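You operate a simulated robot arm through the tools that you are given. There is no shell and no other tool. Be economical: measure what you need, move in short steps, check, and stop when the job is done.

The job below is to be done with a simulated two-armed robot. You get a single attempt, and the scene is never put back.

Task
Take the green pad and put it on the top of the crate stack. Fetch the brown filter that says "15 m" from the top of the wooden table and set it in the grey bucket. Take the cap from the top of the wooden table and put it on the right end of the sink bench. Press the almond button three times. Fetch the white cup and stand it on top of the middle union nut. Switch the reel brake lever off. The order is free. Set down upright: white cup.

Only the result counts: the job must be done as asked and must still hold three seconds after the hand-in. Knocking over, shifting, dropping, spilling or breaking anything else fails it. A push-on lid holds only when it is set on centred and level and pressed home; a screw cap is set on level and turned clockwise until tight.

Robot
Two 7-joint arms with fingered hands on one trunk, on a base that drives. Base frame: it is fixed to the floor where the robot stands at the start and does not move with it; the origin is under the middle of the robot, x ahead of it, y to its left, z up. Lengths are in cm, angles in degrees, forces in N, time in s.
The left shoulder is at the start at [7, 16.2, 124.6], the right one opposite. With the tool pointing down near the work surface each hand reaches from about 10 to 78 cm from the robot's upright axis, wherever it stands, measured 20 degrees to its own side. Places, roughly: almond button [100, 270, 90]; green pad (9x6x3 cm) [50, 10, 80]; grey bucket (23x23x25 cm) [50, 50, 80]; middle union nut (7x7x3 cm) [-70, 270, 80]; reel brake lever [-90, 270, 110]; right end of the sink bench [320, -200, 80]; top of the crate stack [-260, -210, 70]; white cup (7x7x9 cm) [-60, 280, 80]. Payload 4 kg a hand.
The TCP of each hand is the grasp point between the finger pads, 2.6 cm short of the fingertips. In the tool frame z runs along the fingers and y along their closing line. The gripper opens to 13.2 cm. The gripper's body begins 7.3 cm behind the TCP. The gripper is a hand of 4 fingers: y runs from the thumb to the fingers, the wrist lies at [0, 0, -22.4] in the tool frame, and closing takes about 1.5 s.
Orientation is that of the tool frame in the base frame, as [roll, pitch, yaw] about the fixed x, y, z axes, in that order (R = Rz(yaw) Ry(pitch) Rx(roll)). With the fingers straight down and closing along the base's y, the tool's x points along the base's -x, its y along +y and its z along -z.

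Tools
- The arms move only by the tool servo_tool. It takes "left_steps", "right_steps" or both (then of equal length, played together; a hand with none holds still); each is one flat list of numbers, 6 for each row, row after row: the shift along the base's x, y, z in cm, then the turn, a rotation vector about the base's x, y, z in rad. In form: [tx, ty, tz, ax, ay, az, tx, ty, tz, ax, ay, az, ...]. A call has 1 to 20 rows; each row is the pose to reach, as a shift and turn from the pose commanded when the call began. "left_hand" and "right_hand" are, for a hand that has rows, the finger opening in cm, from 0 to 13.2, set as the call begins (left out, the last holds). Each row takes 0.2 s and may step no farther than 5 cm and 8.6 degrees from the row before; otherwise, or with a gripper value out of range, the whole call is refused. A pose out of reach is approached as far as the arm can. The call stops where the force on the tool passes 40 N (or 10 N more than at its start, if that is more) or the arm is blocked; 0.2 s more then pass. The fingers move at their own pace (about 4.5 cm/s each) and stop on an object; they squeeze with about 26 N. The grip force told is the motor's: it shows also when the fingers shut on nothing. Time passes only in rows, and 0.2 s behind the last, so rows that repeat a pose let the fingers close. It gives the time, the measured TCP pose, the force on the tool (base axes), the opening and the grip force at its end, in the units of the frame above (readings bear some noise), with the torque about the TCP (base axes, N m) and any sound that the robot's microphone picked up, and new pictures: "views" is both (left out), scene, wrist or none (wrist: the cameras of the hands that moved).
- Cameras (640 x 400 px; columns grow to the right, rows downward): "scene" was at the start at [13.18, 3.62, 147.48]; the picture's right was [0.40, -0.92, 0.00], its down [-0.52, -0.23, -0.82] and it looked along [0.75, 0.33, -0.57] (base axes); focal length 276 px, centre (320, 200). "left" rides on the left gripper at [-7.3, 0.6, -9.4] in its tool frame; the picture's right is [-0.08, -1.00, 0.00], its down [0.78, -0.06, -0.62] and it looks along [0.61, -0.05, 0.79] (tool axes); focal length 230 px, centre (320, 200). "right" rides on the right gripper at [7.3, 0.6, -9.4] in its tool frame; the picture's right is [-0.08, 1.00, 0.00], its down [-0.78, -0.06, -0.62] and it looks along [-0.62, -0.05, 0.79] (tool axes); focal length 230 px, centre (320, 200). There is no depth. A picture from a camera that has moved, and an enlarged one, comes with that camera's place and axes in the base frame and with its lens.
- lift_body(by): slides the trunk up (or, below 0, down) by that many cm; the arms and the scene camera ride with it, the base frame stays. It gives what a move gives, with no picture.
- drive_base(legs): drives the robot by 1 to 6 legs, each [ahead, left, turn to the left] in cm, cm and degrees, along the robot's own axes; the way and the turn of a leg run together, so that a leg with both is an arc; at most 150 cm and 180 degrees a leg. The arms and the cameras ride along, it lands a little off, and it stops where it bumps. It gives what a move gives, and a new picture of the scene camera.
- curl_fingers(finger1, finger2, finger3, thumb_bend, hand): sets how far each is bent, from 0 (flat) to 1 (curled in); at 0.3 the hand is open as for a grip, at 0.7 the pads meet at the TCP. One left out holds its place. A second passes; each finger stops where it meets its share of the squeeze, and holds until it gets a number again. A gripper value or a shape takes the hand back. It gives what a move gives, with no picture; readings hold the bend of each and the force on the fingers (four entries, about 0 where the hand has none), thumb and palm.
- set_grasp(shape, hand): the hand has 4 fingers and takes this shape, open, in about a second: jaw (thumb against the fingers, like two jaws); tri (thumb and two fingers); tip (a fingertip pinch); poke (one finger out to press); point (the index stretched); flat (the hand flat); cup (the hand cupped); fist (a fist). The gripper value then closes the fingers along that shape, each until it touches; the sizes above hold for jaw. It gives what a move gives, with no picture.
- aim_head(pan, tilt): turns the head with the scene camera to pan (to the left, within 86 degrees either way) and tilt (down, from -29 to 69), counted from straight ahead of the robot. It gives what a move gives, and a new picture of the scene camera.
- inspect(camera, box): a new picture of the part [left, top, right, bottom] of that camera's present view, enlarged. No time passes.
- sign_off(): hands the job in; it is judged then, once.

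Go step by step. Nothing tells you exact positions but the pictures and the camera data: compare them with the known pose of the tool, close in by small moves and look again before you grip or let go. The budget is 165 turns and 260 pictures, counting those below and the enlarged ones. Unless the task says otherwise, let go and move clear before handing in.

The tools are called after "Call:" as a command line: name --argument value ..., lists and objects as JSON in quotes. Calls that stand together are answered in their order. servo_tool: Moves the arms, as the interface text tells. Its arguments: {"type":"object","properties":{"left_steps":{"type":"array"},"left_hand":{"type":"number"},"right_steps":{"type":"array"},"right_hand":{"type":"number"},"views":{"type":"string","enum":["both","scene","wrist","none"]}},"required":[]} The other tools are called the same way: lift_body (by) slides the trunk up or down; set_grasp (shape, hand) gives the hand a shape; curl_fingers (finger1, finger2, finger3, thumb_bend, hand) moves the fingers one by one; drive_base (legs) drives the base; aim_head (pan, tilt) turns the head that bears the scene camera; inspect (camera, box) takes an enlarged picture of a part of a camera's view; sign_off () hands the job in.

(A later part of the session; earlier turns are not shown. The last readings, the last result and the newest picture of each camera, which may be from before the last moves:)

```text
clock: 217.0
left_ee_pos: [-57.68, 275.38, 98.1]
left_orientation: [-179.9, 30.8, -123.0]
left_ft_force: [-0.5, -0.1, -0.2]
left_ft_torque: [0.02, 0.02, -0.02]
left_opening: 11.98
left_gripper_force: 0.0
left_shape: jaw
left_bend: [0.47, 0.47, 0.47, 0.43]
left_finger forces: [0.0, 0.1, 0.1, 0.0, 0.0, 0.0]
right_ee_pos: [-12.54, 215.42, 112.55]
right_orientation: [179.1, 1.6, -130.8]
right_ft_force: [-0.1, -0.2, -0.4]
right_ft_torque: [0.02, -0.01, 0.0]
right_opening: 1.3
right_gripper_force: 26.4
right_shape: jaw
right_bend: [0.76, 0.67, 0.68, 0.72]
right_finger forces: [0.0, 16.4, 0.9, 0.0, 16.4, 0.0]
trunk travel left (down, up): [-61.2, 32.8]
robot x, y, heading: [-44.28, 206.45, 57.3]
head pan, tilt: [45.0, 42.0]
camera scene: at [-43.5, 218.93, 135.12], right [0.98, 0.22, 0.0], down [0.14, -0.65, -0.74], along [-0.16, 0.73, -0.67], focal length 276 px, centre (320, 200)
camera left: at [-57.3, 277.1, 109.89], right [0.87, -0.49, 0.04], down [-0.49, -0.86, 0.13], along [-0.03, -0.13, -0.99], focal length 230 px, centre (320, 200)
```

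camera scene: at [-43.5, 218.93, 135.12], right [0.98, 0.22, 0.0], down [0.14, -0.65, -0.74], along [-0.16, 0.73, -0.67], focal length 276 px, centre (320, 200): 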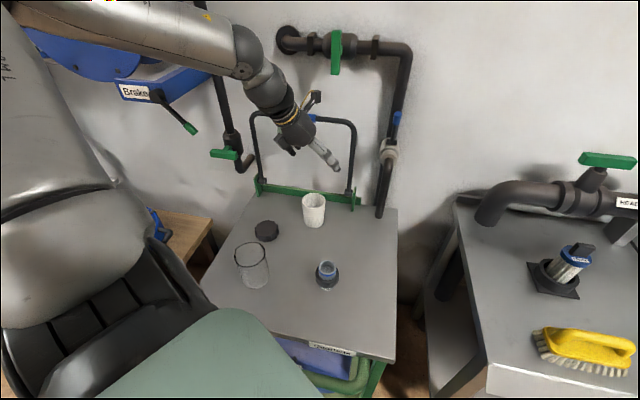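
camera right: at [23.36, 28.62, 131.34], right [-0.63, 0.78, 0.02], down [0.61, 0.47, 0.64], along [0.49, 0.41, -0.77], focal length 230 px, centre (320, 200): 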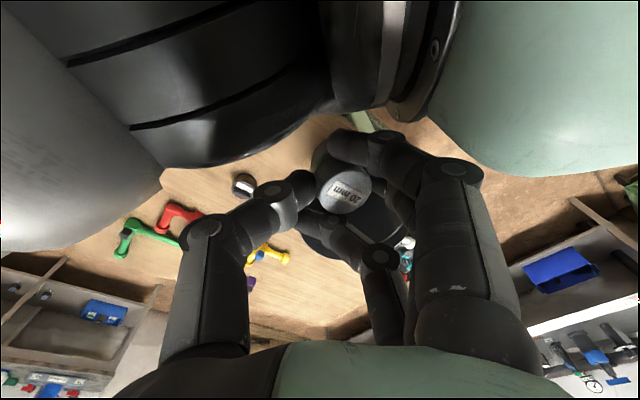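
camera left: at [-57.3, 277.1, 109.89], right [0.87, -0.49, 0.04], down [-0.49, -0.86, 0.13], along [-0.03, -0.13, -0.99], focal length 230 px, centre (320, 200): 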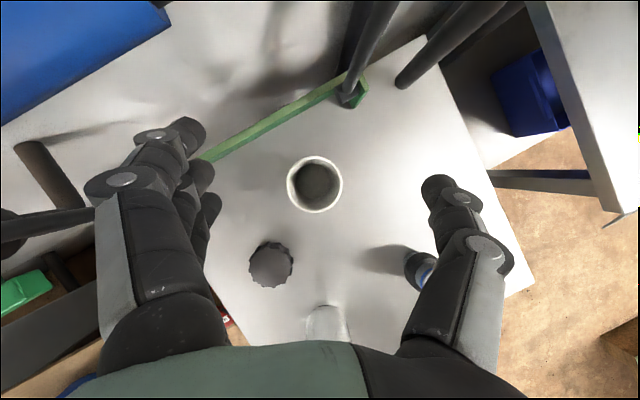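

Now the wrist camera looks straight down: cup at [-57.8, 275.6], nut at [-69.5, 267.9]. Descending around the cup.

Call:
servo_tool --left_steps '[0, 0.1, -4, 0, 0, 0, 0, 0.2, -8, 0, 0, 0, 0, 0.2, -12, 0, 0, 0, 0, 0.2, -15, 0, 0, 0, 0, 0.2, -17, 0, 0, 0, 0, 0.2, -18.3, 0, 0, 0, 0, 0.2, -18.3, 0, 0, 0]'

```text
clock: 218.6
left_ee_pos: [-57.65, 275.43, 79.88]
left_orientation: [180.0, 30.7, -122.9]
left_ft_force: [-0.2, -0.3, 0.2]
left_ft_torque: [0.02, 0.01, -0.02]
left_opening: 11.98
left_gripper_force: 0.0
left_shape: jaw
left_bend: [0.47, 0.47, 0.47, 0.43]
left_finger forces: [0.0, 0.0, 0.0, 0.0, 0.0, 0.1]
right_ee_pos: [-12.5, 215.37, 112.54]
right_orientation: [179.0, 1.6, -130.6]
right_ft_force: [0.0, -0.6, 0.0]
right_ft_torque: [0.03, 0.0, 0.03]
right_opening: 1.25
right_gripper_force: 25.6
right_shape: jaw
right_bend: [0.76, 0.67, 0.68, 0.72]
right_finger forces: [0.1, 16.3, 0.9, 0.0, 16.3, 0.0]
trunk travel left (down, up): [-61.2, 32.8]
robot x, y, heading: [-44.22, 206.49, 57.2]
head pan, tilt: [45.0, 42.0]
camera scene: at [-43.46, 218.97, 135.12], right [0.98, 0.22, 0.0], down [0.14, -0.65, -0.74], along [-0.16, 0.73, -0.67], focal length 276 px, centre (320, 200)
camera left: at [-57.28, 277.13, 91.7], right [0.87, -0.49, 0.04], down [-0.49, -0.86, 0.13], along [-0.03, -0.13, -0.99], focal length 230 px, centre (320, 200)
```

scene: 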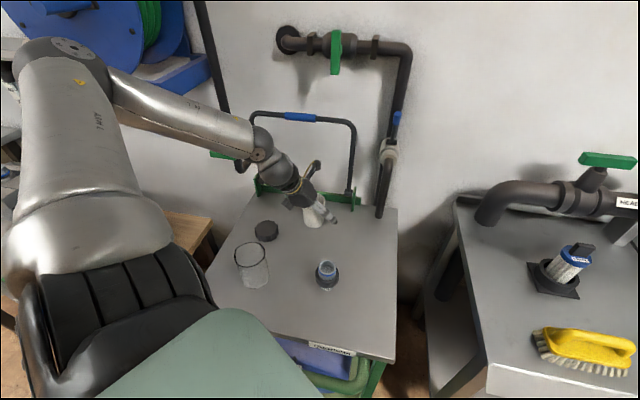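
left: 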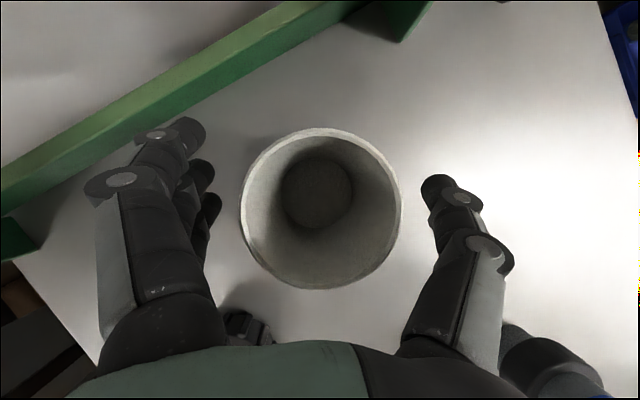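

The cup sits centred between the fingers, with its rim at z of about 81.7. I'll lower 1 cm more and close.

Call:
servo_tool --left_steps '[0, 0, -1, 0, 0, 0, 0, 0, -1, 0, 0, 0]' --views "none"

Call:
servo_tool --left_steps '[0, 0, 0, 0, 0, 0, 0, 0, 0, 0, 0, 0, 0, 0, 0, 0, 0, 0, 0, 0, 0, 0, 0, 0, 0, 0, 0, 0, 0, 0, 0, 0, 0, 0, 0, 0, 0, 0, 0, 0, 0, 0]' --left_hand 5.5 --views "both"

```text
clock: 219.2
left_ee_pos: [-57.78, 275.53, 79.04]
left_orientation: [-179.8, 30.9, -122.9]
left_ft_force: [0.4, -0.2, 0.8]
left_ft_torque: [-0.03, -0.01, 0.01]
left_opening: 11.96
left_gripper_force: 0.0
left_shape: jaw
left_bend: [0.47, 0.47, 0.47, 0.43]
left_finger forces: [0.0, 0.0, 0.0, 0.0, 0.0, 0.0]
right_ee_pos: [-12.47, 215.33, 112.47]
right_orientation: [179.2, 1.6, -130.7]
right_ft_force: [-0.2, 0.1, -0.8]
right_ft_torque: [0.02, 0.05, 0.0]
right_opening: 1.26
right_gripper_force: 26.3
right_shape: jaw
right_bend: [0.76, 0.67, 0.68, 0.72]
right_finger forces: [0.1, 16.3, 0.8, 0.0, 16.4, 0.0]
trunk travel left (down, up): [-61.2, 32.8]
robot x, y, heading: [-44.44, 206.39, 57.4]
head pan, tilt: [45.0, 42.0]
```

```text
clock: 220.8
left_ee_pos: [-57.7, 275.57, 78.97]
left_orientation: [-180.0, 30.7, -122.9]
left_ft_force: [0.8, -0.1, 0.3]
left_ft_torque: [0.03, 0.0, 0.0]
left_opening: 5.6
left_gripper_force: 0.0
left_shape: jaw
left_bend: [0.73, 0.73, 0.73, 0.7]
left_finger forces: [0.1, 0.1, 0.0, 0.1, 0.0, 0.1]
right_ee_pos: [-12.6, 215.4, 112.54]
right_orientation: [179.2, 1.5, -130.6]
right_ft_force: [0.0, -0.1, 0.4]
right_ft_torque: [-0.01, 0.0, 0.01]
right_opening: 1.25
right_gripper_force: 25.8
right_shape: jaw
right_bend: [0.76, 0.67, 0.68, 0.72]
right_finger forces: [0.0, 16.3, 0.8, 0.0, 16.4, 0.1]
trunk travel left (down, up): [-61.2, 32.8]
robot x, y, heading: [-44.22, 206.74, 57.3]
head pan, tilt: [45.0, 42.0]
camera scene: at [-43.47, 218.99, 135.12], right [0.98, 0.22, 0.0], down [0.14, -0.65, -0.74], along [-0.16, 0.73, -0.67], focal length 276 px, centre (320, 200)
camera left: at [-57.32, 277.16, 90.67], right [0.87, -0.49, 0.04], down [-0.49, -0.86, 0.13], along [-0.03, -0.13, -0.99], focal length 230 px, centre (320, 200)
```

scene: 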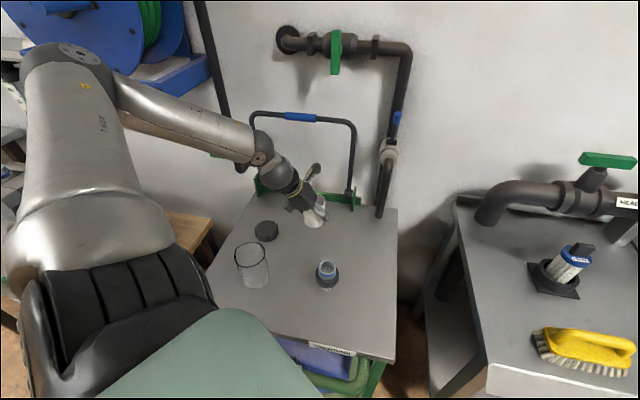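
left: 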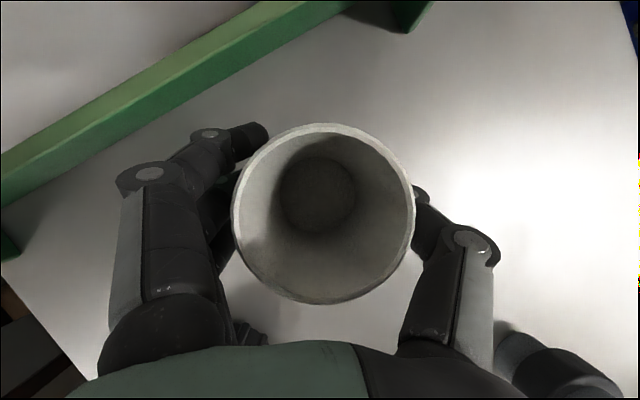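

The fingers are just about touching; I'll close further to grip.

Call:
servo_tool --left_steps '[0, 0, 0, 0, 0, 0, 0, 0, 0, 0, 0, 0, 0, 0, 0, 0, 0, 0, 0, 0, 0, 0, 0, 0]' --left_hand 3.5 --views "wrist"

```text
clock: 221.8
left_ee_pos: [-57.77, 275.63, 79.03]
left_orientation: [-179.9, 30.7, -123.0]
left_ft_force: [0.2, 0.0, 2.4]
left_ft_torque: [-0.04, 0.02, -0.02]
left_opening: 4.47
left_gripper_force: 25.7
left_shape: jaw
left_bend: [0.73, 0.74, 0.74, 0.71]
left_finger forces: [6.7, 6.7, 9.4, 0.1, 23.2, 0.0]
right_ee_pos: [-12.51, 215.53, 112.62]
right_orientation: [179.1, 1.5, -130.7]
right_ft_force: [-0.1, -0.7, -0.2]
right_ft_torque: [-0.01, 0.0, 0.02]
right_opening: 1.28
right_gripper_force: 26.3
right_shape: jaw
right_bend: [0.76, 0.67, 0.68, 0.72]
right_finger forces: [0.1, 16.3, 0.8, 0.0, 16.4, 0.0]
trunk travel left (down, up): [-61.2, 32.8]
robot x, y, heading: [-44.33, 206.67, 57.4]
head pan, tilt: [45.0, 42.0]
camera left: at [-57.3, 277.15, 90.7], right [0.87, -0.49, 0.04], down [-0.49, -0.86, 0.13], along [-0.03, -0.13, -0.99], focal length 230 px, centre (320, 200)
```

left: 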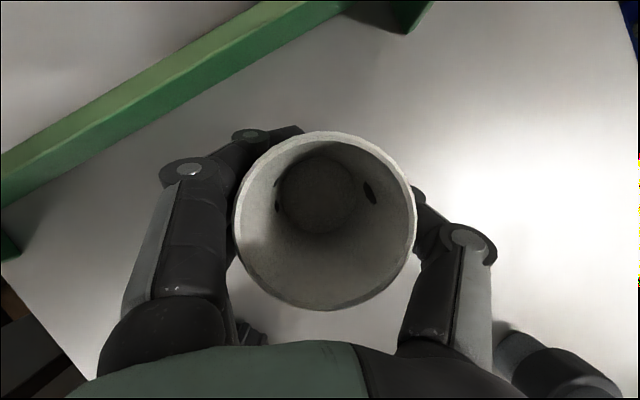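

The cup is gripped and upright. I'll lift it 7 cm and move it over the nut.

Call:
servo_tool --left_steps '[0, 0, 3, 0, 0, 0, 0, 0, 7, 0, 0, 0, -3, -1.9, 7, 0, 0, 0, -6, -3.7, 7, 0, 0, 0, -9, -5.5, 7, 0, 0, 0, -11.7, -7.2, 7, 0, 0, 0, -11.7, -7.2, 7, 0, 0, 0]'

Call:
inspect --camera "scene" --box '[210, 140, 370, 290]'

```text
clock: 223.4
left_ee_pos: [-69.37, 268.17, 85.82]
left_orientation: [-179.9, 30.7, -122.9]
left_ft_force: [-0.2, -0.5, -0.6]
left_ft_torque: [0.05, 0.02, -0.01]
left_opening: 4.32
left_gripper_force: 26.1
left_shape: jaw
left_bend: [0.74, 0.74, 0.73, 0.71]
left_finger forces: [4.9, 7.4, 10.9, 0.0, 22.5, 0.0]
right_ee_pos: [-12.52, 215.52, 112.62]
right_orientation: [179.1, 1.5, -130.7]
right_ft_force: [-0.5, -0.2, -0.4]
right_ft_torque: [-0.04, 0.0, -0.03]
right_opening: 1.27
right_gripper_force: 26.1
right_shape: jaw
right_bend: [0.76, 0.67, 0.68, 0.72]
right_finger forces: [0.1, 16.3, 0.9, 0.0, 16.4, 0.1]
trunk travel left (down, up): [-61.2, 32.8]
robot x, y, heading: [-44.37, 206.33, 57.3]
head pan, tilt: [45.0, 42.0]
camera scene: at [-43.42, 219.06, 135.11], right [0.98, 0.22, 0.0], down [0.14, -0.65, -0.74], along [-0.16, 0.73, -0.67], focal length 276 px, centre (320, 200)
camera left: at [-68.93, 269.83, 97.61], right [0.87, -0.49, 0.04], down [-0.49, -0.86, 0.13], along [-0.03, -0.13, -0.99], focal length 230 px, centre (320, 200)
```

scene: 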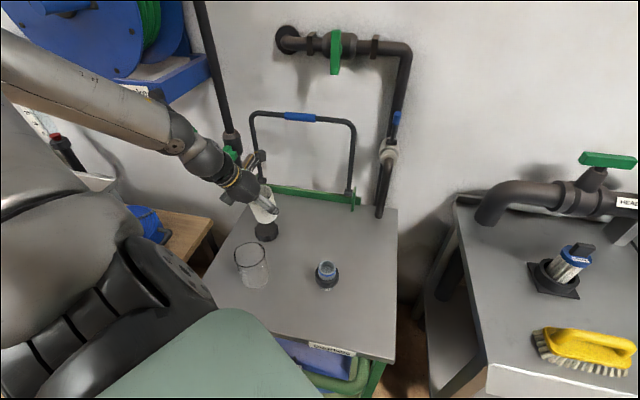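
left: 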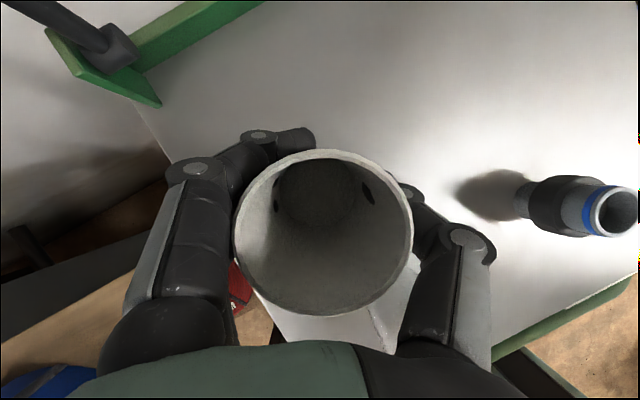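

```text
2.67 times, centred on (290, 215) of scene
camera zoom: at [-43.42, 219.06, 135.11], right [0.98, 0.22, 0.0], down [0.14, -0.65, -0.74], along [-0.16, 0.73, -0.67], focal length 736 px, centre (400, 160)
```

zoom: 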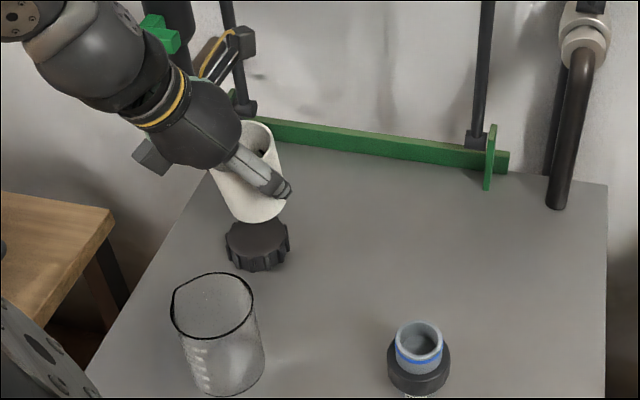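

The cup tilted about 6° in the grip when lifted. I'll turn the hand to level it, then check before setting down.

Call:
servo_tool --left_steps '[0.2, 0.2, 0, -0.044, 0.028, 0, 0.3, 0.3, 0, -0.088, 0.057, 0, 0.3, 0.3, 0, -0.088, 0.057, 0]' --views "wrist"

Call:
inspect --camera "scene" --box '[230, 170, 310, 250]'

```text
clock: 224.2
left_ee_pos: [-69.21, 268.67, 85.87]
left_orientation: [-179.8, 24.7, -122.9]
left_ft_force: [-0.2, 0.3, -0.2]
left_ft_torque: [0.04, 0.01, -0.03]
left_opening: 4.33
left_gripper_force: 25.9
left_shape: jaw
left_bend: [0.74, 0.74, 0.73, 0.71]
left_finger forces: [4.7, 7.4, 10.9, 0.0, 22.3, 0.0]
right_ee_pos: [-12.56, 215.51, 112.59]
right_orientation: [179.1, 1.7, -130.7]
right_ft_force: [0.7, 0.0, -0.7]
right_ft_torque: [0.0, 0.01, -0.01]
right_opening: 1.24
right_gripper_force: 26.2
right_shape: jaw
right_bend: [0.76, 0.67, 0.68, 0.72]
right_finger forces: [0.1, 16.2, 1.0, 0.0, 16.5, 0.0]
trunk travel left (down, up): [-61.2, 32.8]
robot x, y, heading: [-44.2, 206.63, 57.5]
head pan, tilt: [45.0, 42.0]
camera left: at [-68.05, 271.21, 97.32], right [0.87, -0.48, 0.03], down [-0.48, -0.85, 0.23], along [-0.08, -0.22, -0.97], focal length 230 px, centre (320, 200)
```

left: 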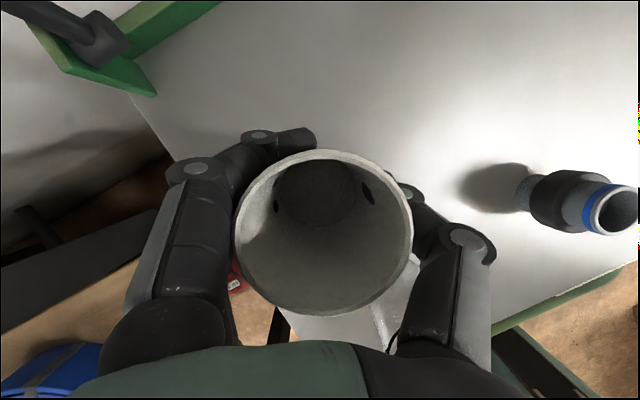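

```text
5.00 times, centred on (270, 210) of scene
camera zoom: at [-43.51, 218.95, 135.12], right [0.98, 0.22, 0.0], down [0.14, -0.65, -0.74], along [-0.16, 0.73, -0.67], focal length 1381 px, centre (570, 150)
```

zoom: 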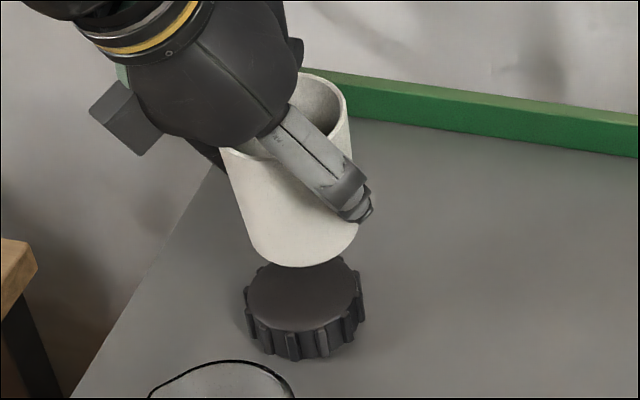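

The cup is nearly level now and centred above the nut. I'll correct the last 2° and lower slowly until contact.

Call:
servo_tool --left_steps '[0, 0, -1, -0.037, 0.024, 0, 0, 0, -2, -0.037, 0.024, 0, 0, 0, -2.5, -0.037, 0.024, 0, 0, 0, -2.5, -0.037, 0.024, 0]' --views "none"

Call:
inspect --camera "scene" --box '[230, 170, 310, 250]'

```text
clock: 225.2
left_ee_pos: [-69.1, 268.65, 83.38]
left_orientation: [-180.0, 22.3, -122.8]
left_ft_force: [0.0, 0.3, -0.8]
left_ft_torque: [0.02, 0.02, -0.01]
left_opening: 4.35
left_gripper_force: 26.1
left_shape: jaw
left_bend: [0.74, 0.74, 0.73, 0.71]
left_finger forces: [4.6, 7.5, 10.9, 0.0, 22.4, 0.1]
right_ee_pos: [-12.59, 215.56, 112.62]
right_orientation: [179.0, 1.5, -130.7]
right_ft_force: [-0.2, 0.5, -0.7]
right_ft_torque: [0.01, -0.01, 0.0]
right_opening: 1.25
right_gripper_force: 26.4
right_shape: jaw
right_bend: [0.76, 0.67, 0.68, 0.72]
right_finger forces: [0.0, 16.2, 0.9, 0.0, 16.4, 0.1]
trunk travel left (down, up): [-61.2, 32.8]
robot x, y, heading: [-44.72, 206.51, 57.5]
head pan, tilt: [45.0, 42.0]
```

```text
5.00 times, centred on (270, 210) of scene
camera zoom: at [-43.47, 218.99, 135.12], right [0.98, 0.22, 0.0], down [0.14, -0.65, -0.74], along [-0.16, 0.73, -0.67], focal length 1381 px, centre (570, 150)
```

zoom: 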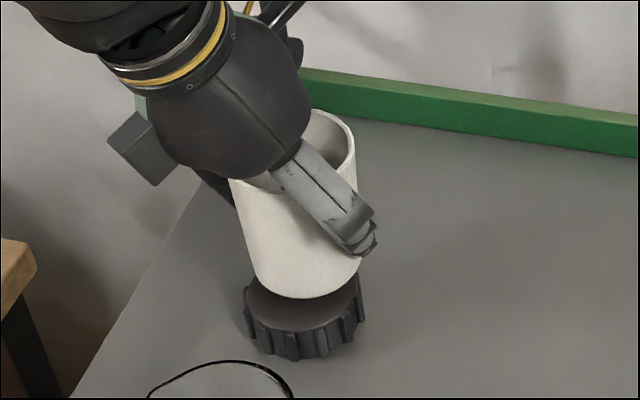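

The cup's foot is about 1.5 cm above the nut and centred on it. Lowering in small steps.

Call:
servo_tool --left_steps '[0, 0, -0.5, 0, 0, 0, 0, 0, -0.9, 0, 0, 0, 0, 0, -0.9, 0, 0, 0]' --views "none"

Call:
servo_tool --left_steps '[0, 0, -0.3, 0, 0, 0, 0, 0, -0.3, 0, 0, 0]' --views "none"

Call:
inspect --camera "scene" --box '[230, 170, 310, 250]'

```text
clock: 226.0
left_ee_pos: [-69.24, 268.69, 82.45]
left_orientation: [-179.9, 22.2, -122.9]
left_ft_force: [-0.2, 0.3, -0.3]
left_ft_torque: [0.0, -0.03, 0.01]
left_opening: 4.31
left_gripper_force: 25.8
left_shape: jaw
left_bend: [0.74, 0.74, 0.73, 0.71]
left_finger forces: [4.7, 7.5, 11.0, 0.1, 22.4, 0.1]
right_ee_pos: [-12.43, 215.48, 112.55]
right_orientation: [179.1, 1.5, -130.8]
right_ft_force: [0.5, -0.2, -0.3]
right_ft_torque: [0.01, -0.02, 0.0]
right_opening: 1.28
right_gripper_force: 26.0
right_shape: jaw
right_bend: [0.76, 0.67, 0.68, 0.72]
right_finger forces: [0.0, 16.2, 0.9, 0.0, 16.3, 0.1]
trunk travel left (down, up): [-61.2, 32.8]
robot x, y, heading: [-44.31, 206.42, 57.6]
head pan, tilt: [45.0, 42.0]
```

```text
clock: 226.6
left_ee_pos: [-69.26, 268.6, 82.18]
left_orientation: [-180.0, 22.1, -122.9]
left_ft_force: [0.7, -0.4, -0.1]
left_ft_torque: [0.01, 0.01, 0.01]
left_opening: 4.33
left_gripper_force: 25.6
left_shape: jaw
left_bend: [0.74, 0.74, 0.73, 0.71]
left_finger forces: [4.7, 7.5, 10.9, 0.0, 22.4, 0.0]
right_ee_pos: [-12.53, 215.4, 112.59]
right_orientation: [179.1, 1.5, -130.7]
right_ft_force: [1.4, 0.0, -0.1]
right_ft_torque: [0.02, 0.02, 0.01]
right_opening: 1.25
right_gripper_force: 26.2
right_shape: jaw
right_bend: [0.76, 0.67, 0.68, 0.72]
right_finger forces: [0.0, 16.2, 0.9, 0.0, 16.4, 0.0]
trunk travel left (down, up): [-61.2, 32.8]
robot x, y, heading: [-44.66, 206.64, 57.2]
head pan, tilt: [45.0, 42.0]
```

```text
5.00 times, centred on (270, 210) of scene
camera zoom: at [-43.47, 218.99, 135.12], right [0.98, 0.22, 0.0], down [0.14, -0.65, -0.74], along [-0.16, 0.73, -0.67], focal length 1381 px, centre (570, 150)
```

zoom: 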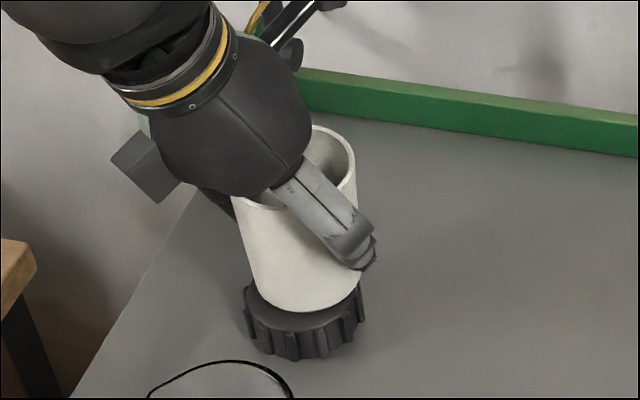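

Not yet touching; lowering in 0.25 cm steps.

Call:
servo_tool --left_steps '[0, 0, -0.3, 0, 0, 0, 0, 0, -0.3, 0, 0, 0]' --views "none"

Call:
servo_tool --left_steps '[0, 0, -0.2, 0, 0, 0, 0, 0, -0.2, 0, 0, 0]' --views "none"

```text
clock: 227.2
left_ee_pos: [-69.16, 268.67, 81.86]
left_orientation: [180.0, 22.2, -122.9]
left_ft_force: [-0.5, 0.0, 4.5]
left_ft_torque: [-0.02, -0.06, 0.0]
left_opening: 4.31
left_gripper_force: 25.9
left_shape: jaw
left_bend: [0.74, 0.74, 0.73, 0.71]
left_finger forces: [4.7, 7.9, 11.4, 0.0, 23.1, 0.0]
right_ee_pos: [-12.44, 215.36, 112.52]
right_orientation: [179.1, 1.6, -130.6]
right_ft_force: [0.7, 0.4, 0.1]
right_ft_torque: [0.0, -0.01, 0.01]
right_opening: 1.26
right_gripper_force: 26.0
right_shape: jaw
right_bend: [0.76, 0.67, 0.68, 0.72]
right_finger forces: [0.0, 16.2, 0.9, 0.1, 16.4, 0.1]
trunk travel left (down, up): [-61.2, 32.8]
robot x, y, heading: [-44.59, 206.47, 57.4]
head pan, tilt: [45.0, 42.0]
```

```text
clock: 227.8
left_ee_pos: [-69.06, 268.67, 81.82]
left_orientation: [179.9, 22.5, -123.0]
left_ft_force: [-0.8, 2.0, 15.8]
left_ft_torque: [0.01, 0.07, -0.01]
left_opening: 4.35
left_gripper_force: 26.0
left_shape: jaw
left_bend: [0.74, 0.74, 0.73, 0.72]
left_finger forces: [5.7, 9.3, 12.3, 0.1, 23.3, 0.1]
right_ee_pos: [-12.35, 215.28, 112.43]
right_orientation: [179.0, 1.6, -130.7]
right_ft_force: [0.9, 0.0, -0.2]
right_ft_torque: [-0.01, 0.0, 0.01]
right_opening: 1.27
right_gripper_force: 26.1
right_shape: jaw
right_bend: [0.76, 0.67, 0.68, 0.72]
right_finger forces: [0.0, 16.3, 1.0, 0.1, 16.5, 0.0]
trunk travel left (down, up): [-61.2, 32.8]
robot x, y, heading: [-44.34, 206.71, 57.4]
head pan, tilt: [45.0, 42.0]
```

The cup rests on the nut (2.8 cm higher than on the cart top). Releasing.

Call:
servo_tool --left_steps '[0, 0, 0.1, 0, 0, 0, 0, 0, 0.1, 0, 0, 0, 0, 0, 0.1, 0, 0, 0, 0, 0, 0.1, 0, 0, 0, 0, 0, 0.1, 0, 0, 0, 0, 0, 0.1, 0, 0, 0, 0, 0, 0.1, 0, 0, 0]' --left_hand 11.5 --views "wrist"

Call:
inspect --camera "scene" --box '[230, 170, 310, 250]'

```text
clock: 229.4
left_ee_pos: [-69.07, 268.64, 81.62]
left_orientation: [-179.8, 22.2, -122.9]
left_ft_force: [0.0, 0.4, -1.3]
left_ft_torque: [-0.02, 0.0, -0.01]
left_opening: 11.49
left_gripper_force: 0.1
left_shape: jaw
left_bend: [0.52, 0.52, 0.52, 0.48]
left_finger forces: [0.1, 0.1, 0.0, 0.0, 0.1, 0.0]
right_ee_pos: [-12.44, 215.57, 112.57]
right_orientation: [179.0, 1.5, -130.7]
right_ft_force: [-0.2, -0.7, 0.1]
right_ft_torque: [0.0, 0.01, -0.03]
right_opening: 1.25
right_gripper_force: 26.4
right_shape: jaw
right_bend: [0.76, 0.67, 0.68, 0.72]
right_finger forces: [0.0, 16.3, 0.9, 0.0, 16.4, 0.0]
trunk travel left (down, up): [-61.2, 32.8]
robot x, y, heading: [-44.58, 206.69, 57.6]
head pan, tilt: [45.0, 42.0]
camera left: at [-67.74, 271.68, 93.04], right [0.88, -0.48, 0.03], down [-0.47, -0.84, 0.27], along [-0.11, -0.26, -0.96], focal length 230 px, centre (320, 200)
```

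left: 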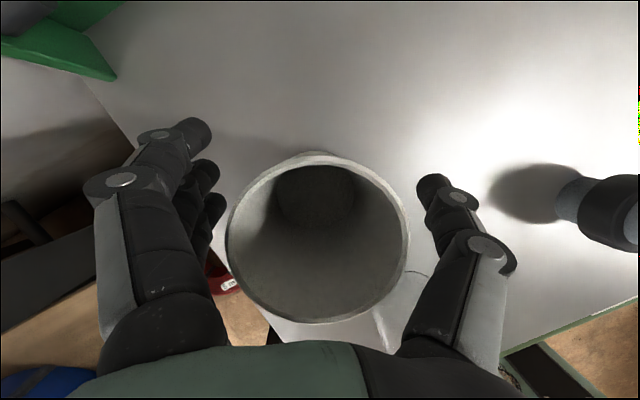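

```text
5.00 times, centred on (270, 210) of scene
camera zoom: at [-43.48, 218.99, 135.12], right [0.98, 0.22, 0.0], down [0.14, -0.65, -0.74], along [-0.16, 0.73, -0.67], focal length 1381 px, centre (570, 150)
```

zoom: 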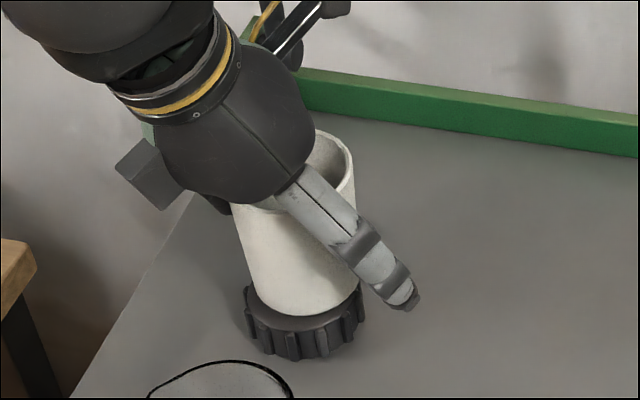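

The cup stands upright on the nut. I'll withdraw the hand upward and back.

Call:
servo_tool --left_steps '[0, 0, 3, 0, 0, 0, -0.5, -0.8, 7, 0, 0, 0, -1, -1.6, 11, 0, 0, 0, -1.5, -2.4, 15, 0, 0, 0, 0, -6, 17, 0, 0, 0, 2, -10, 18, 0, 0, 0, 5, -14, 18, 0, 0, 0, 8, -18, 18, 0, 0, 0]' --views "scene"

Call:
inspect --camera "scene" --box '[60, 40, 260, 180]'

```text
clock: 231.2
left_ee_pos: [-63.71, 257.12, 101.95]
left_orientation: [-179.9, 22.1, -122.9]
left_ft_force: [0.0, -0.3, -0.2]
left_ft_torque: [0.0, 0.02, -0.01]
left_opening: 11.45
left_gripper_force: 0.1
left_shape: jaw
left_bend: [0.52, 0.52, 0.52, 0.48]
left_finger forces: [0.0, 0.0, 0.0, 0.0, 0.1, 0.0]
left hand out of reach, approached as far as the arm can: row 7, 8
right_ee_pos: [-12.59, 215.42, 112.71]
right_orientation: [179.2, 1.5, -130.8]
right_ft_force: [0.8, -0.4, -0.6]
right_ft_torque: [0.0, -0.02, 0.03]
right_opening: 1.26
right_gripper_force: 26.0
right_shape: jaw
right_bend: [0.76, 0.67, 0.68, 0.72]
right_finger forces: [0.0, 16.3, 0.9, 0.1, 16.3, 0.0]
trunk travel left (down, up): [-61.2, 32.8]
robot x, y, heading: [-44.23, 206.65, 57.5]
head pan, tilt: [45.0, 42.0]
camera scene: at [-43.41, 218.99, 135.11], right [0.98, 0.22, 0.0], down [0.14, -0.65, -0.74], along [-0.16, 0.73, -0.67], focal length 276 px, centre (320, 200)
```

scene: 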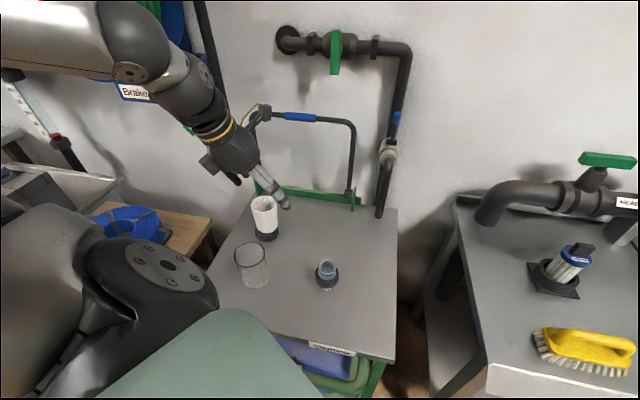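

```text
2.86 times, centred on (160, 110) of scene
camera zoom: at [-43.41, 218.99, 135.11], right [0.98, 0.22, 0.0], down [0.14, -0.65, -0.74], along [-0.16, 0.73, -0.67], focal length 789 px, centre (777, 457)
```

zoom: 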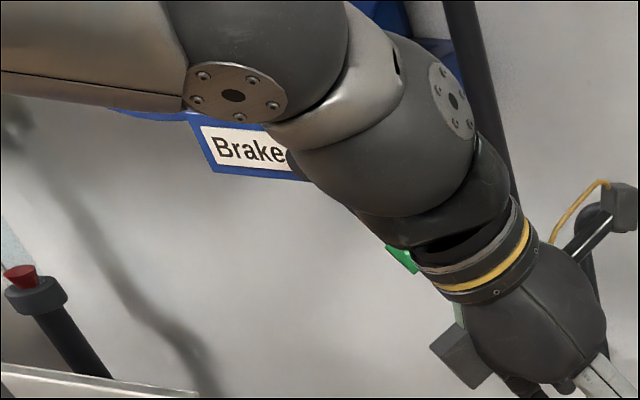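

The cup stands well on the nut. Now for the reel brake: I'll pull the left hand back, back off and turn to 90°, then read the lever closely.

Call:
servo_tool --left_steps '[1, -4, 1, 0, 0, 0, 3, -8, 2, -0.05, 0.03, 0, 5, -12, 2, -0.13, 0.09, 0, 7, -15, 2, -0.23, 0.15, 0, 8, -18, 2, -0.32, 0.21, 0, 8, -18, 2, -0.32, 0.21, 0]' --views "none"

Call:
drive_base --legs '[[-25, 0, 0], [0, 0, 32]]'

Call:
aim_head --pan 20 --tilt 15

```text
clock: 232.6
left_ee_pos: [-49.99, 242.11, 110.04]
left_orientation: [179.9, 0.1, -122.7]
left_ft_force: [-1.0, -0.9, -0.4]
left_ft_torque: [0.02, 0.0, 0.01]
left_opening: 11.46
left_gripper_force: 0.0
left_shape: jaw
left_bend: [0.52, 0.52, 0.52, 0.47]
left_finger forces: [0.0, 0.0, 0.1, 0.1, 0.1, 0.0]
left hand out of reach, approached as far as the arm can: row 1, 2, 3, 4, 5, 6
right_ee_pos: [-12.27, 215.32, 112.6]
right_orientation: [179.0, 1.4, -130.8]
right_ft_force: [-0.4, 0.0, -0.3]
right_ft_torque: [0.02, 0.02, 0.0]
right_opening: 1.29
right_gripper_force: 26.2
right_shape: jaw
right_bend: [0.76, 0.67, 0.68, 0.72]
right_finger forces: [0.0, 16.4, 0.9, 0.1, 16.5, 0.1]
trunk travel left (down, up): [-61.2, 32.8]
robot x, y, heading: [-44.51, 206.64, 57.5]
head pan, tilt: [45.0, 42.0]
```

```text
clock: 236.0
left_ee_pos: [-81.7, 212.61, 109.87]
left_orientation: [-180.0, 0.2, -90.2]
left_ft_force: [-0.4, -0.6, 0.0]
left_ft_torque: [0.02, -0.02, -0.01]
left_opening: 11.49
left_gripper_force: 0.2
left_shape: jaw
left_bend: [0.52, 0.52, 0.52, 0.47]
left_finger forces: [0.1, 0.0, 0.1, 0.0, 0.0, 0.1]
right_ee_pos: [-35.7, 210.33, 112.6]
right_orientation: [179.1, 1.5, -98.0]
right_ft_force: [-0.1, 0.4, -0.2]
right_ft_torque: [0.01, 0.02, -0.03]
right_opening: 1.25
right_gripper_force: 25.9
right_shape: jaw
right_bend: [0.76, 0.67, 0.68, 0.72]
right_finger forces: [0.1, 16.2, 0.9, 0.0, 16.4, 0.0]
trunk travel left (down, up): [-61.2, 32.8]
robot x, y, heading: [-57.45, 185.42, 89.9]
head pan, tilt: [45.0, 42.0]
camera scene: at [-63.66, 196.57, 135.12], right [0.71, 0.71, 0.0], down [0.47, -0.47, -0.74], along [-0.53, 0.52, -0.67], focal length 276 px, centre (320, 200)
```

scene: 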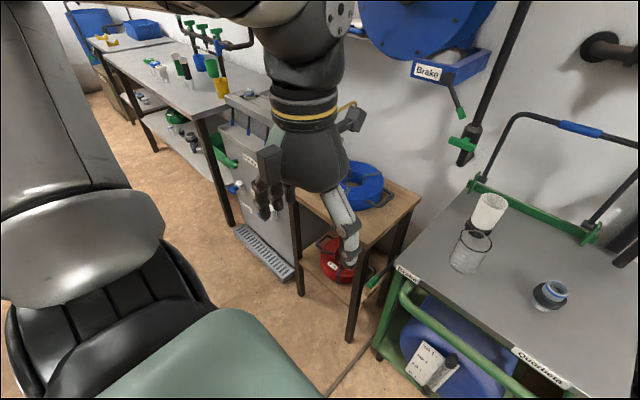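

```text
clock: 236.9
left_ee_pos: [-81.73, 212.5, 109.89]
left_orientation: [-179.9, 0.2, -90.2]
left_ft_force: [-0.3, 0.3, 0.1]
left_ft_torque: [0.0, -0.02, -0.04]
left_opening: 11.51
left_gripper_force: 0.1
left_shape: jaw
left_bend: [0.52, 0.52, 0.52, 0.47]
left_finger forces: [0.1, 0.0, 0.0, 0.1, 0.0, 0.0]
right_ee_pos: [-35.69, 210.31, 112.6]
right_orientation: [179.0, 1.7, -98.0]
right_ft_force: [-0.1, 1.0, -1.4]
right_ft_torque: [0.0, -0.02, 0.01]
right_opening: 1.25
right_gripper_force: 26.0
right_shape: jaw
right_bend: [0.76, 0.67, 0.68, 0.72]
right_finger forces: [0.0, 16.2, 0.9, 0.0, 16.3, 0.1]
trunk travel left (down, up): [-61.2, 32.8]
robot x, y, heading: [-57.69, 185.7, 90.2]
head pan, tilt: [20.0, 15.0]
camera scene: at [-60.95, 199.44, 139.36], right [0.94, 0.35, 0.0], down [0.09, -0.24, -0.97], along [-0.33, 0.91, -0.26], focal length 276 px, centre (320, 200)
```

scene: 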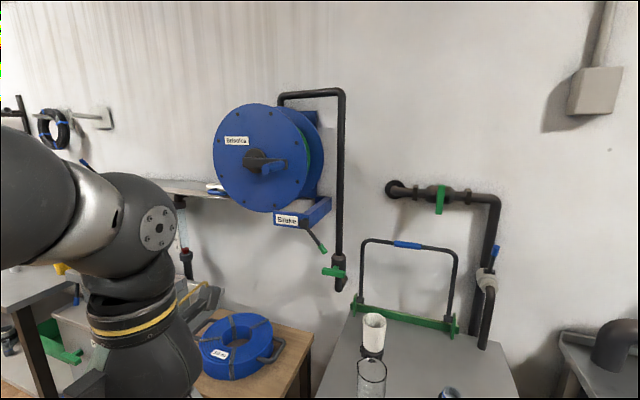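

Call:
inspect --camera "scene" --box '[262, 195, 352, 265]'

Call:
aim_head --pan 15 --tilt 50

```text
5.71 times, centred on (307, 230) of scene
camera zoom: at [-60.95, 199.44, 139.36], right [0.94, 0.35, 0.0], down [0.09, -0.24, -0.97], along [-0.33, 0.91, -0.26], focal length 1578 px, centre (394, 29)
```

zoom: 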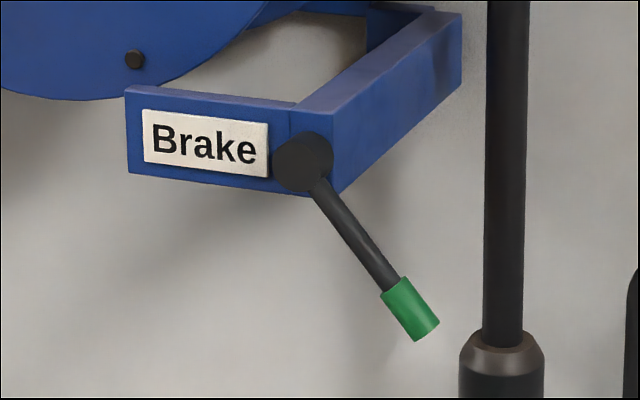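

```text
clock: 237.9
left_ee_pos: [-81.67, 212.48, 109.84]
left_orientation: [-179.9, 0.2, -90.3]
left_ft_force: [0.0, -0.2, -0.8]
left_ft_torque: [-0.02, -0.02, 0.01]
left_opening: 11.51
left_gripper_force: 0.1
left_shape: jaw
left_bend: [0.52, 0.52, 0.52, 0.47]
left_finger forces: [0.0, 0.0, 0.0, 0.0, 0.0, 0.0]
right_ee_pos: [-35.64, 210.34, 112.59]
right_orientation: [179.1, 1.6, -98.0]
right_ft_force: [-0.5, 1.0, 0.9]
right_ft_torque: [0.0, 0.02, -0.01]
right_opening: 1.26
right_gripper_force: 25.9
right_shape: jaw
right_bend: [0.76, 0.67, 0.68, 0.72]
right_finger forces: [0.0, 16.2, 0.9, 0.0, 16.3, 0.0]
trunk travel left (down, up): [-61.2, 32.8]
robot x, y, heading: [-58.18, 185.32, 90.2]
head pan, tilt: [15.0, 50.0]
camera scene: at [-59.75, 198.11, 134.0], right [0.97, 0.26, 0.0], down [0.2, -0.74, -0.64], along [-0.17, 0.62, -0.77], focal length 276 px, centre (320, 200)
```

scene: 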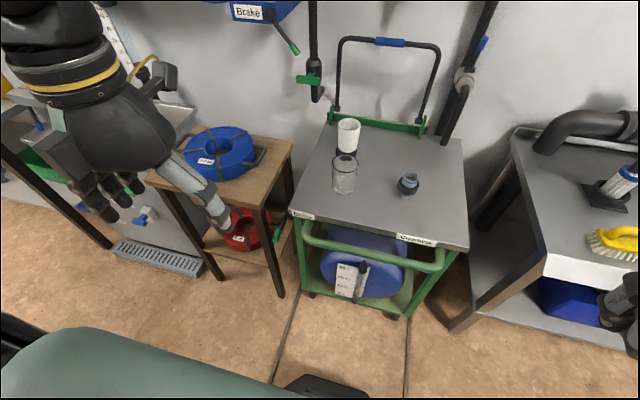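

The lever's pivot is at about [-91.5, 270, 112] and its green tip at about [-85.3, 270, 104.5]. I'll point the left hand horizontally forward so thumb and fingers can straddle the lever and push it over to the left.

Call:
servo_tool --left_steps '[0, 3, 0, 0.13, 0, 0, 0, 6, 0, 0.26, 0, 0, 0, 9, 0, 0.39, 0, 0, 0, 12, 0, 0.52, 0, 0, 0, 15, 0, 0.65, 0, 0, 0, 18, 0, 0.78, 0, 0, 0, 21, -1, 0.91, 0, 0, 0, 24, -2, 1.04, 0, 0, 0, 27, -3, 1.17, 0, 0, 0, 30, -4, 1.3, 0, 0, 0, 32, -4, 1.43, 0, 0, 0, 34, -4, 1.56, 0, 0, 0, 34, -4, 1.56, 0, 0]' --left_hand 8

```text
clock: 240.7
left_ee_pos: [-80.73, 244.26, 105.64]
left_orientation: [-179.6, 80.7, -91.2]
left_ft_force: [-0.6, -0.3, 0.1]
left_ft_torque: [0.0, 0.0, -0.02]
left_opening: 8.03
left_gripper_force: 0.1
left_shape: jaw
left_bend: [0.71, 0.71, 0.71, 0.7]
left_finger forces: [0.0, 0.0, 0.0, 0.1, 0.0, 0.0]
left hand out of reach, approached as far as the arm can: row 2, 3, 4, 5, 6, 7, 8, 9, 11, 12, 13
right_ee_pos: [-35.79, 210.35, 112.69]
right_orientation: [179.1, 1.5, -98.0]
right_ft_force: [0.2, 0.3, -0.7]
right_ft_torque: [-0.01, -0.03, 0.02]
right_opening: 1.24
right_gripper_force: 25.9
right_shape: jaw
right_bend: [0.76, 0.67, 0.68, 0.72]
right_finger forces: [0.0, 16.2, 0.9, 0.0, 16.3, 0.1]
trunk travel left (down, up): [-61.2, 32.8]
robot x, y, heading: [-58.02, 185.28, 90.0]
head pan, tilt: [15.0, 50.0]
camera scene: at [-59.79, 198.08, 134.0], right [0.97, 0.26, 0.0], down [0.2, -0.74, -0.64], along [-0.17, 0.62, -0.77], focal length 276 px, centre (320, 200)
camera left: at [-81.41, 236.25, 114.4], right [1.0, -0.02, 0.08], down [0.04, -0.74, -0.67], along [0.07, 0.68, -0.73], focal length 230 px, centre (320, 200)
```

scene: 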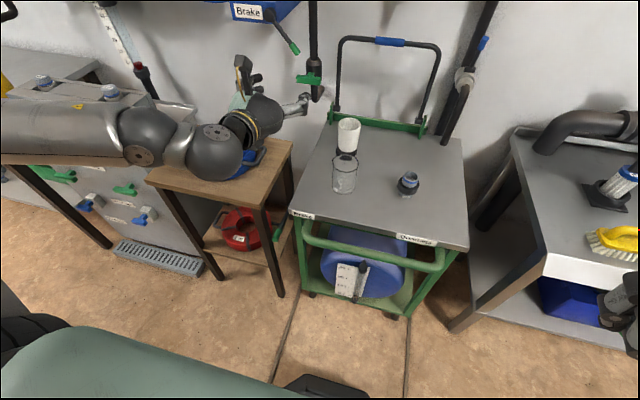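
left: 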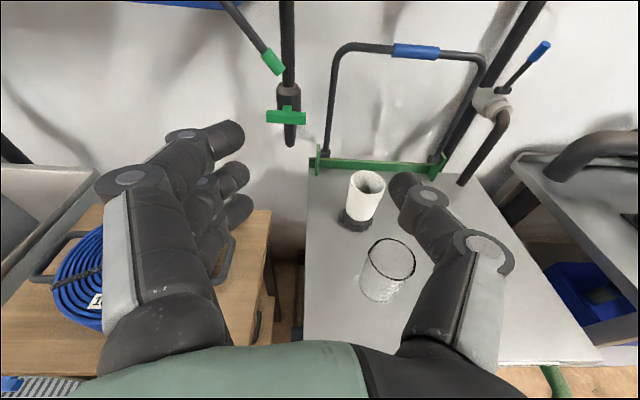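

The hand is level and the cup is safe on its nut. The lever tip shows at [-86.3, 270, 104]. Advancing to y = 262 first.

Call:
servo_tool --left_steps '[-1.5, 4, -0.3, 0, 0, 0, -3, 8, -0.6, 0, 0, 0, -4.5, 12, -0.9, 0, 0, 0, -5.7, 16, -1.1, 0, 0, 0, -5.7, 18, -1.1, 0, 0, 0, -5.7, 18, -1.1, 0, 0, 0]'

```text
clock: 242.1
left_ee_pos: [-86.31, 262.35, 104.53]
left_orientation: [-179.5, 80.7, -91.1]
left_ft_force: [-0.3, 0.4, 0.5]
left_ft_torque: [-0.02, 0.0, -0.03]
left_opening: 8.03
left_gripper_force: 0.1
left_shape: jaw
left_bend: [0.71, 0.71, 0.71, 0.7]
left_finger forces: [0.0, 0.0, 0.1, 0.0, 0.0, 0.1]
right_ee_pos: [-35.8, 210.31, 112.63]
right_orientation: [179.1, 1.6, -98.0]
right_ft_force: [-0.3, -0.2, -0.2]
right_ft_torque: [0.01, 0.0, 0.03]
right_opening: 1.26
right_gripper_force: 25.4
right_shape: jaw
right_bend: [0.76, 0.67, 0.68, 0.72]
right_finger forces: [0.0, 16.2, 0.9, 0.0, 16.3, 0.0]
trunk travel left (down, up): [-61.2, 32.8]
robot x, y, heading: [-57.54, 185.7, 90.4]
head pan, tilt: [15.0, 50.0]
camera scene: at [-59.78, 198.08, 134.0], right [0.97, 0.26, 0.0], down [0.2, -0.74, -0.64], along [-0.17, 0.62, -0.77], focal length 276 px, centre (320, 200)
camera left: at [-87.01, 254.31, 113.17], right [1.0, -0.02, 0.08], down [0.04, -0.74, -0.68], along [0.07, 0.68, -0.73], focal length 230 px, centre (320, 200)
```

scene: 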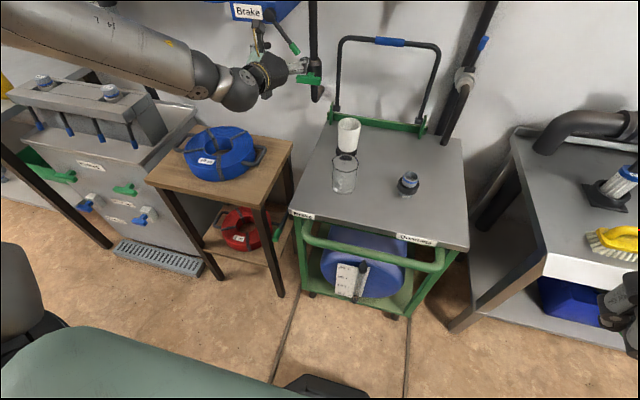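
left: 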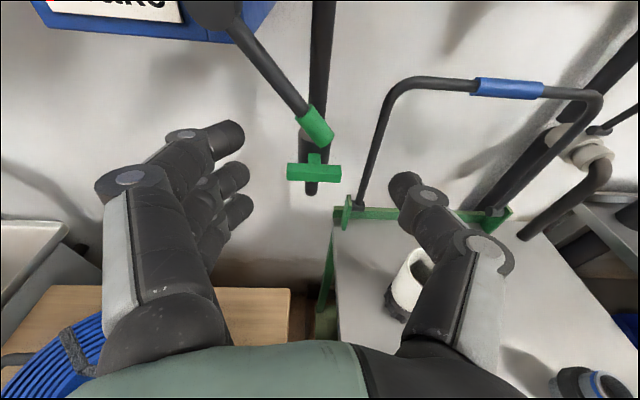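

The lever tip is centred between thumb and fingers. Advancing 7 cm more, slightly lower.

Call:
servo_tool --left_steps '[0, 3, -0.8, 0, 0, 0, 0, 6, -0.8, 0, 0, 0, 0, 7.2, -0.8, 0, 0, 0, 0, 7.2, -0.8, 0, 0, 0]' --views "wrist"

```text
clock: 243.1
left_ee_pos: [-86.27, 269.55, 103.73]
left_orientation: [-179.6, 80.7, -91.2]
left_ft_force: [-0.1, -0.1, -0.2]
left_ft_torque: [0.01, 0.04, 0.02]
left_opening: 8.03
left_gripper_force: 0.0
left_shape: jaw
left_bend: [0.71, 0.71, 0.71, 0.7]
left_finger forces: [0.0, 0.0, 0.1, 0.0, 0.0, 0.0]
right_ee_pos: [-35.7, 210.48, 112.6]
right_orientation: [179.2, 1.5, -98.0]
right_ft_force: [0.2, 0.1, -0.5]
right_ft_torque: [-0.06, 0.0, 0.01]
right_opening: 1.27
right_gripper_force: 26.3
right_shape: jaw
right_bend: [0.76, 0.67, 0.68, 0.72]
right_finger forces: [0.0, 16.3, 1.0, 0.0, 16.2, 0.1]
trunk travel left (down, up): [-61.2, 32.8]
robot x, y, heading: [-57.93, 185.48, 90.1]
head pan, tilt: [15.0, 50.0]
camera left: at [-87.01, 261.55, 112.4], right [1.0, -0.02, 0.08], down [0.04, -0.74, -0.67], along [0.07, 0.68, -0.73], focal length 230 px, centre (320, 200)
```

left: 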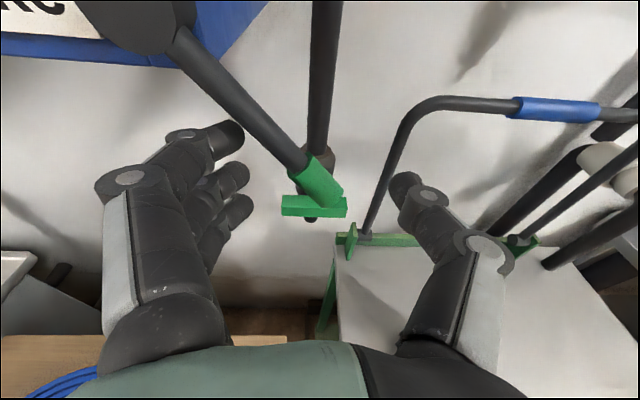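

The lever is between thumb and fingers. Pushing towards -x with the thumb.

Call:
servo_tool --left_steps '[-1.5, 0, 0, 0, 0, 0, -3, 0, 0, 0, 0, 0, -4.5, 0, 0, 0, 0, 0, -6, 0, 0, 0, 0, 0, -7.5, 0, 0, 0, 0, 0, -7.5, 0, 0, 0, 0, 0]' --views "wrist"

```text
clock: 244.5
left_ee_pos: [-92.87, 269.43, 104.4]
left_orientation: [-179.1, 81.0, -91.3]
left_ft_force: [24.1, -2.7, 7.3]
left_ft_torque: [0.06, -0.71, -0.4]
left_opening: 8.55
left_gripper_force: 0.0
left_shape: jaw
left_bend: [0.71, 0.71, 0.71, 0.6]
left_finger forces: [0.0, 0.0, 0.0, 0.0, 21.5, 0.1]
right_ee_pos: [-35.14, 210.31, 112.65]
right_orientation: [178.8, 1.6, -98.1]
right_ft_force: [0.4, -0.4, -0.1]
right_ft_torque: [-0.02, 0.02, 0.0]
right_opening: 1.24
right_gripper_force: 26.0
right_shape: jaw
right_bend: [0.76, 0.67, 0.68, 0.72]
right_finger forces: [0.1, 16.2, 1.0, 0.0, 16.4, 0.0]
trunk travel left (down, up): [-61.2, 32.8]
robot x, y, heading: [-57.65, 185.6, 90.0]
head pan, tilt: [15.0, 50.0]
camera left: at [-93.66, 261.48, 112.87], right [1.0, -0.02, 0.08], down [0.04, -0.73, -0.68], along [0.07, 0.68, -0.73], focal length 230 px, centre (320, 200)
```

left: 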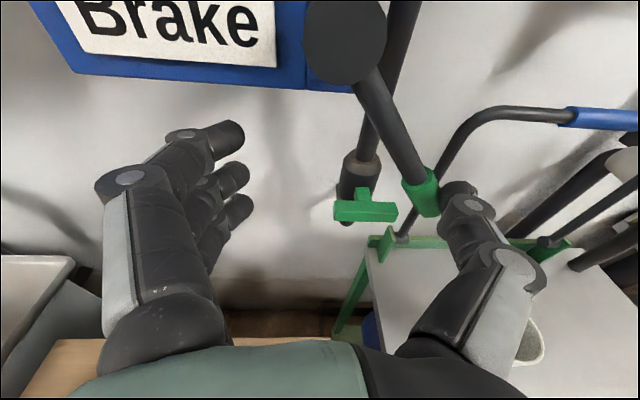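

The lever is turning but the thumb gives way. I'll grip the tip firmly and carry it along its arc.

Call:
servo_tool --left_steps '[1, 0, 0, 0, 0, 0, 2, 0, 0, 0, 0, 0, 2, 0, 0, 0, 0, 0, 2, 0, 0, 0, 0, 0, 2, 0, 0, 0, 0, 0, 2, 0, 0, 0, 0, 0, 2, 0, 0, 0, 0, 0, 2, 0, 0, 0, 0, 0]' --left_hand 0.5 --views "wrist"

```text
clock: 245.6
left_ee_pos: [-89.84, 269.14, 104.69]
left_orientation: [-175.5, 81.3, -88.8]
left_ft_force: [25.0, -20.4, 14.9]
left_ft_torque: [0.15, -0.81, -1.29]
left_opening: 4.39
left_gripper_force: 0.1
left_shape: jaw
left_bend: [0.71, 0.71, 0.71, 0.63]
left_finger forces: [0.1, 0.1, 0.0, 0.0, 29.1, 0.1]
right_ee_pos: [-35.08, 209.79, 112.58]
right_orientation: [178.7, 1.7, -98.1]
right_ft_force: [0.7, 0.3, -0.1]
right_ft_torque: [-0.04, 0.0, -0.01]
right_opening: 1.24
right_gripper_force: 26.0
right_shape: jaw
right_bend: [0.76, 0.67, 0.68, 0.72]
right_finger forces: [0.0, 16.2, 1.1, 0.0, 16.2, 0.1]
trunk travel left (down, up): [-61.2, 32.8]
robot x, y, heading: [-57.39, 185.2, 89.9]
head pan, tilt: [15.0, 50.0]
stopped in row 5 (left hand): the force on the tool passed its limit (the readings are from after the stop); the commanded pose is now the measured one
camera left: at [-90.86, 261.18, 113.27], right [1.0, -0.04, 0.09], down [0.03, -0.73, -0.68], along [0.09, 0.68, -0.72], focal length 230 px, centre (320, 200)
```

left: 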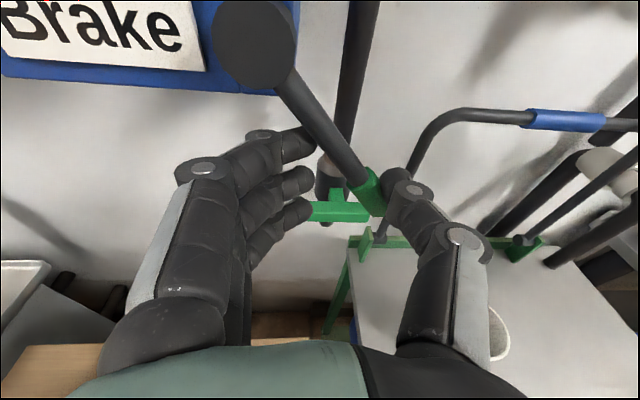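

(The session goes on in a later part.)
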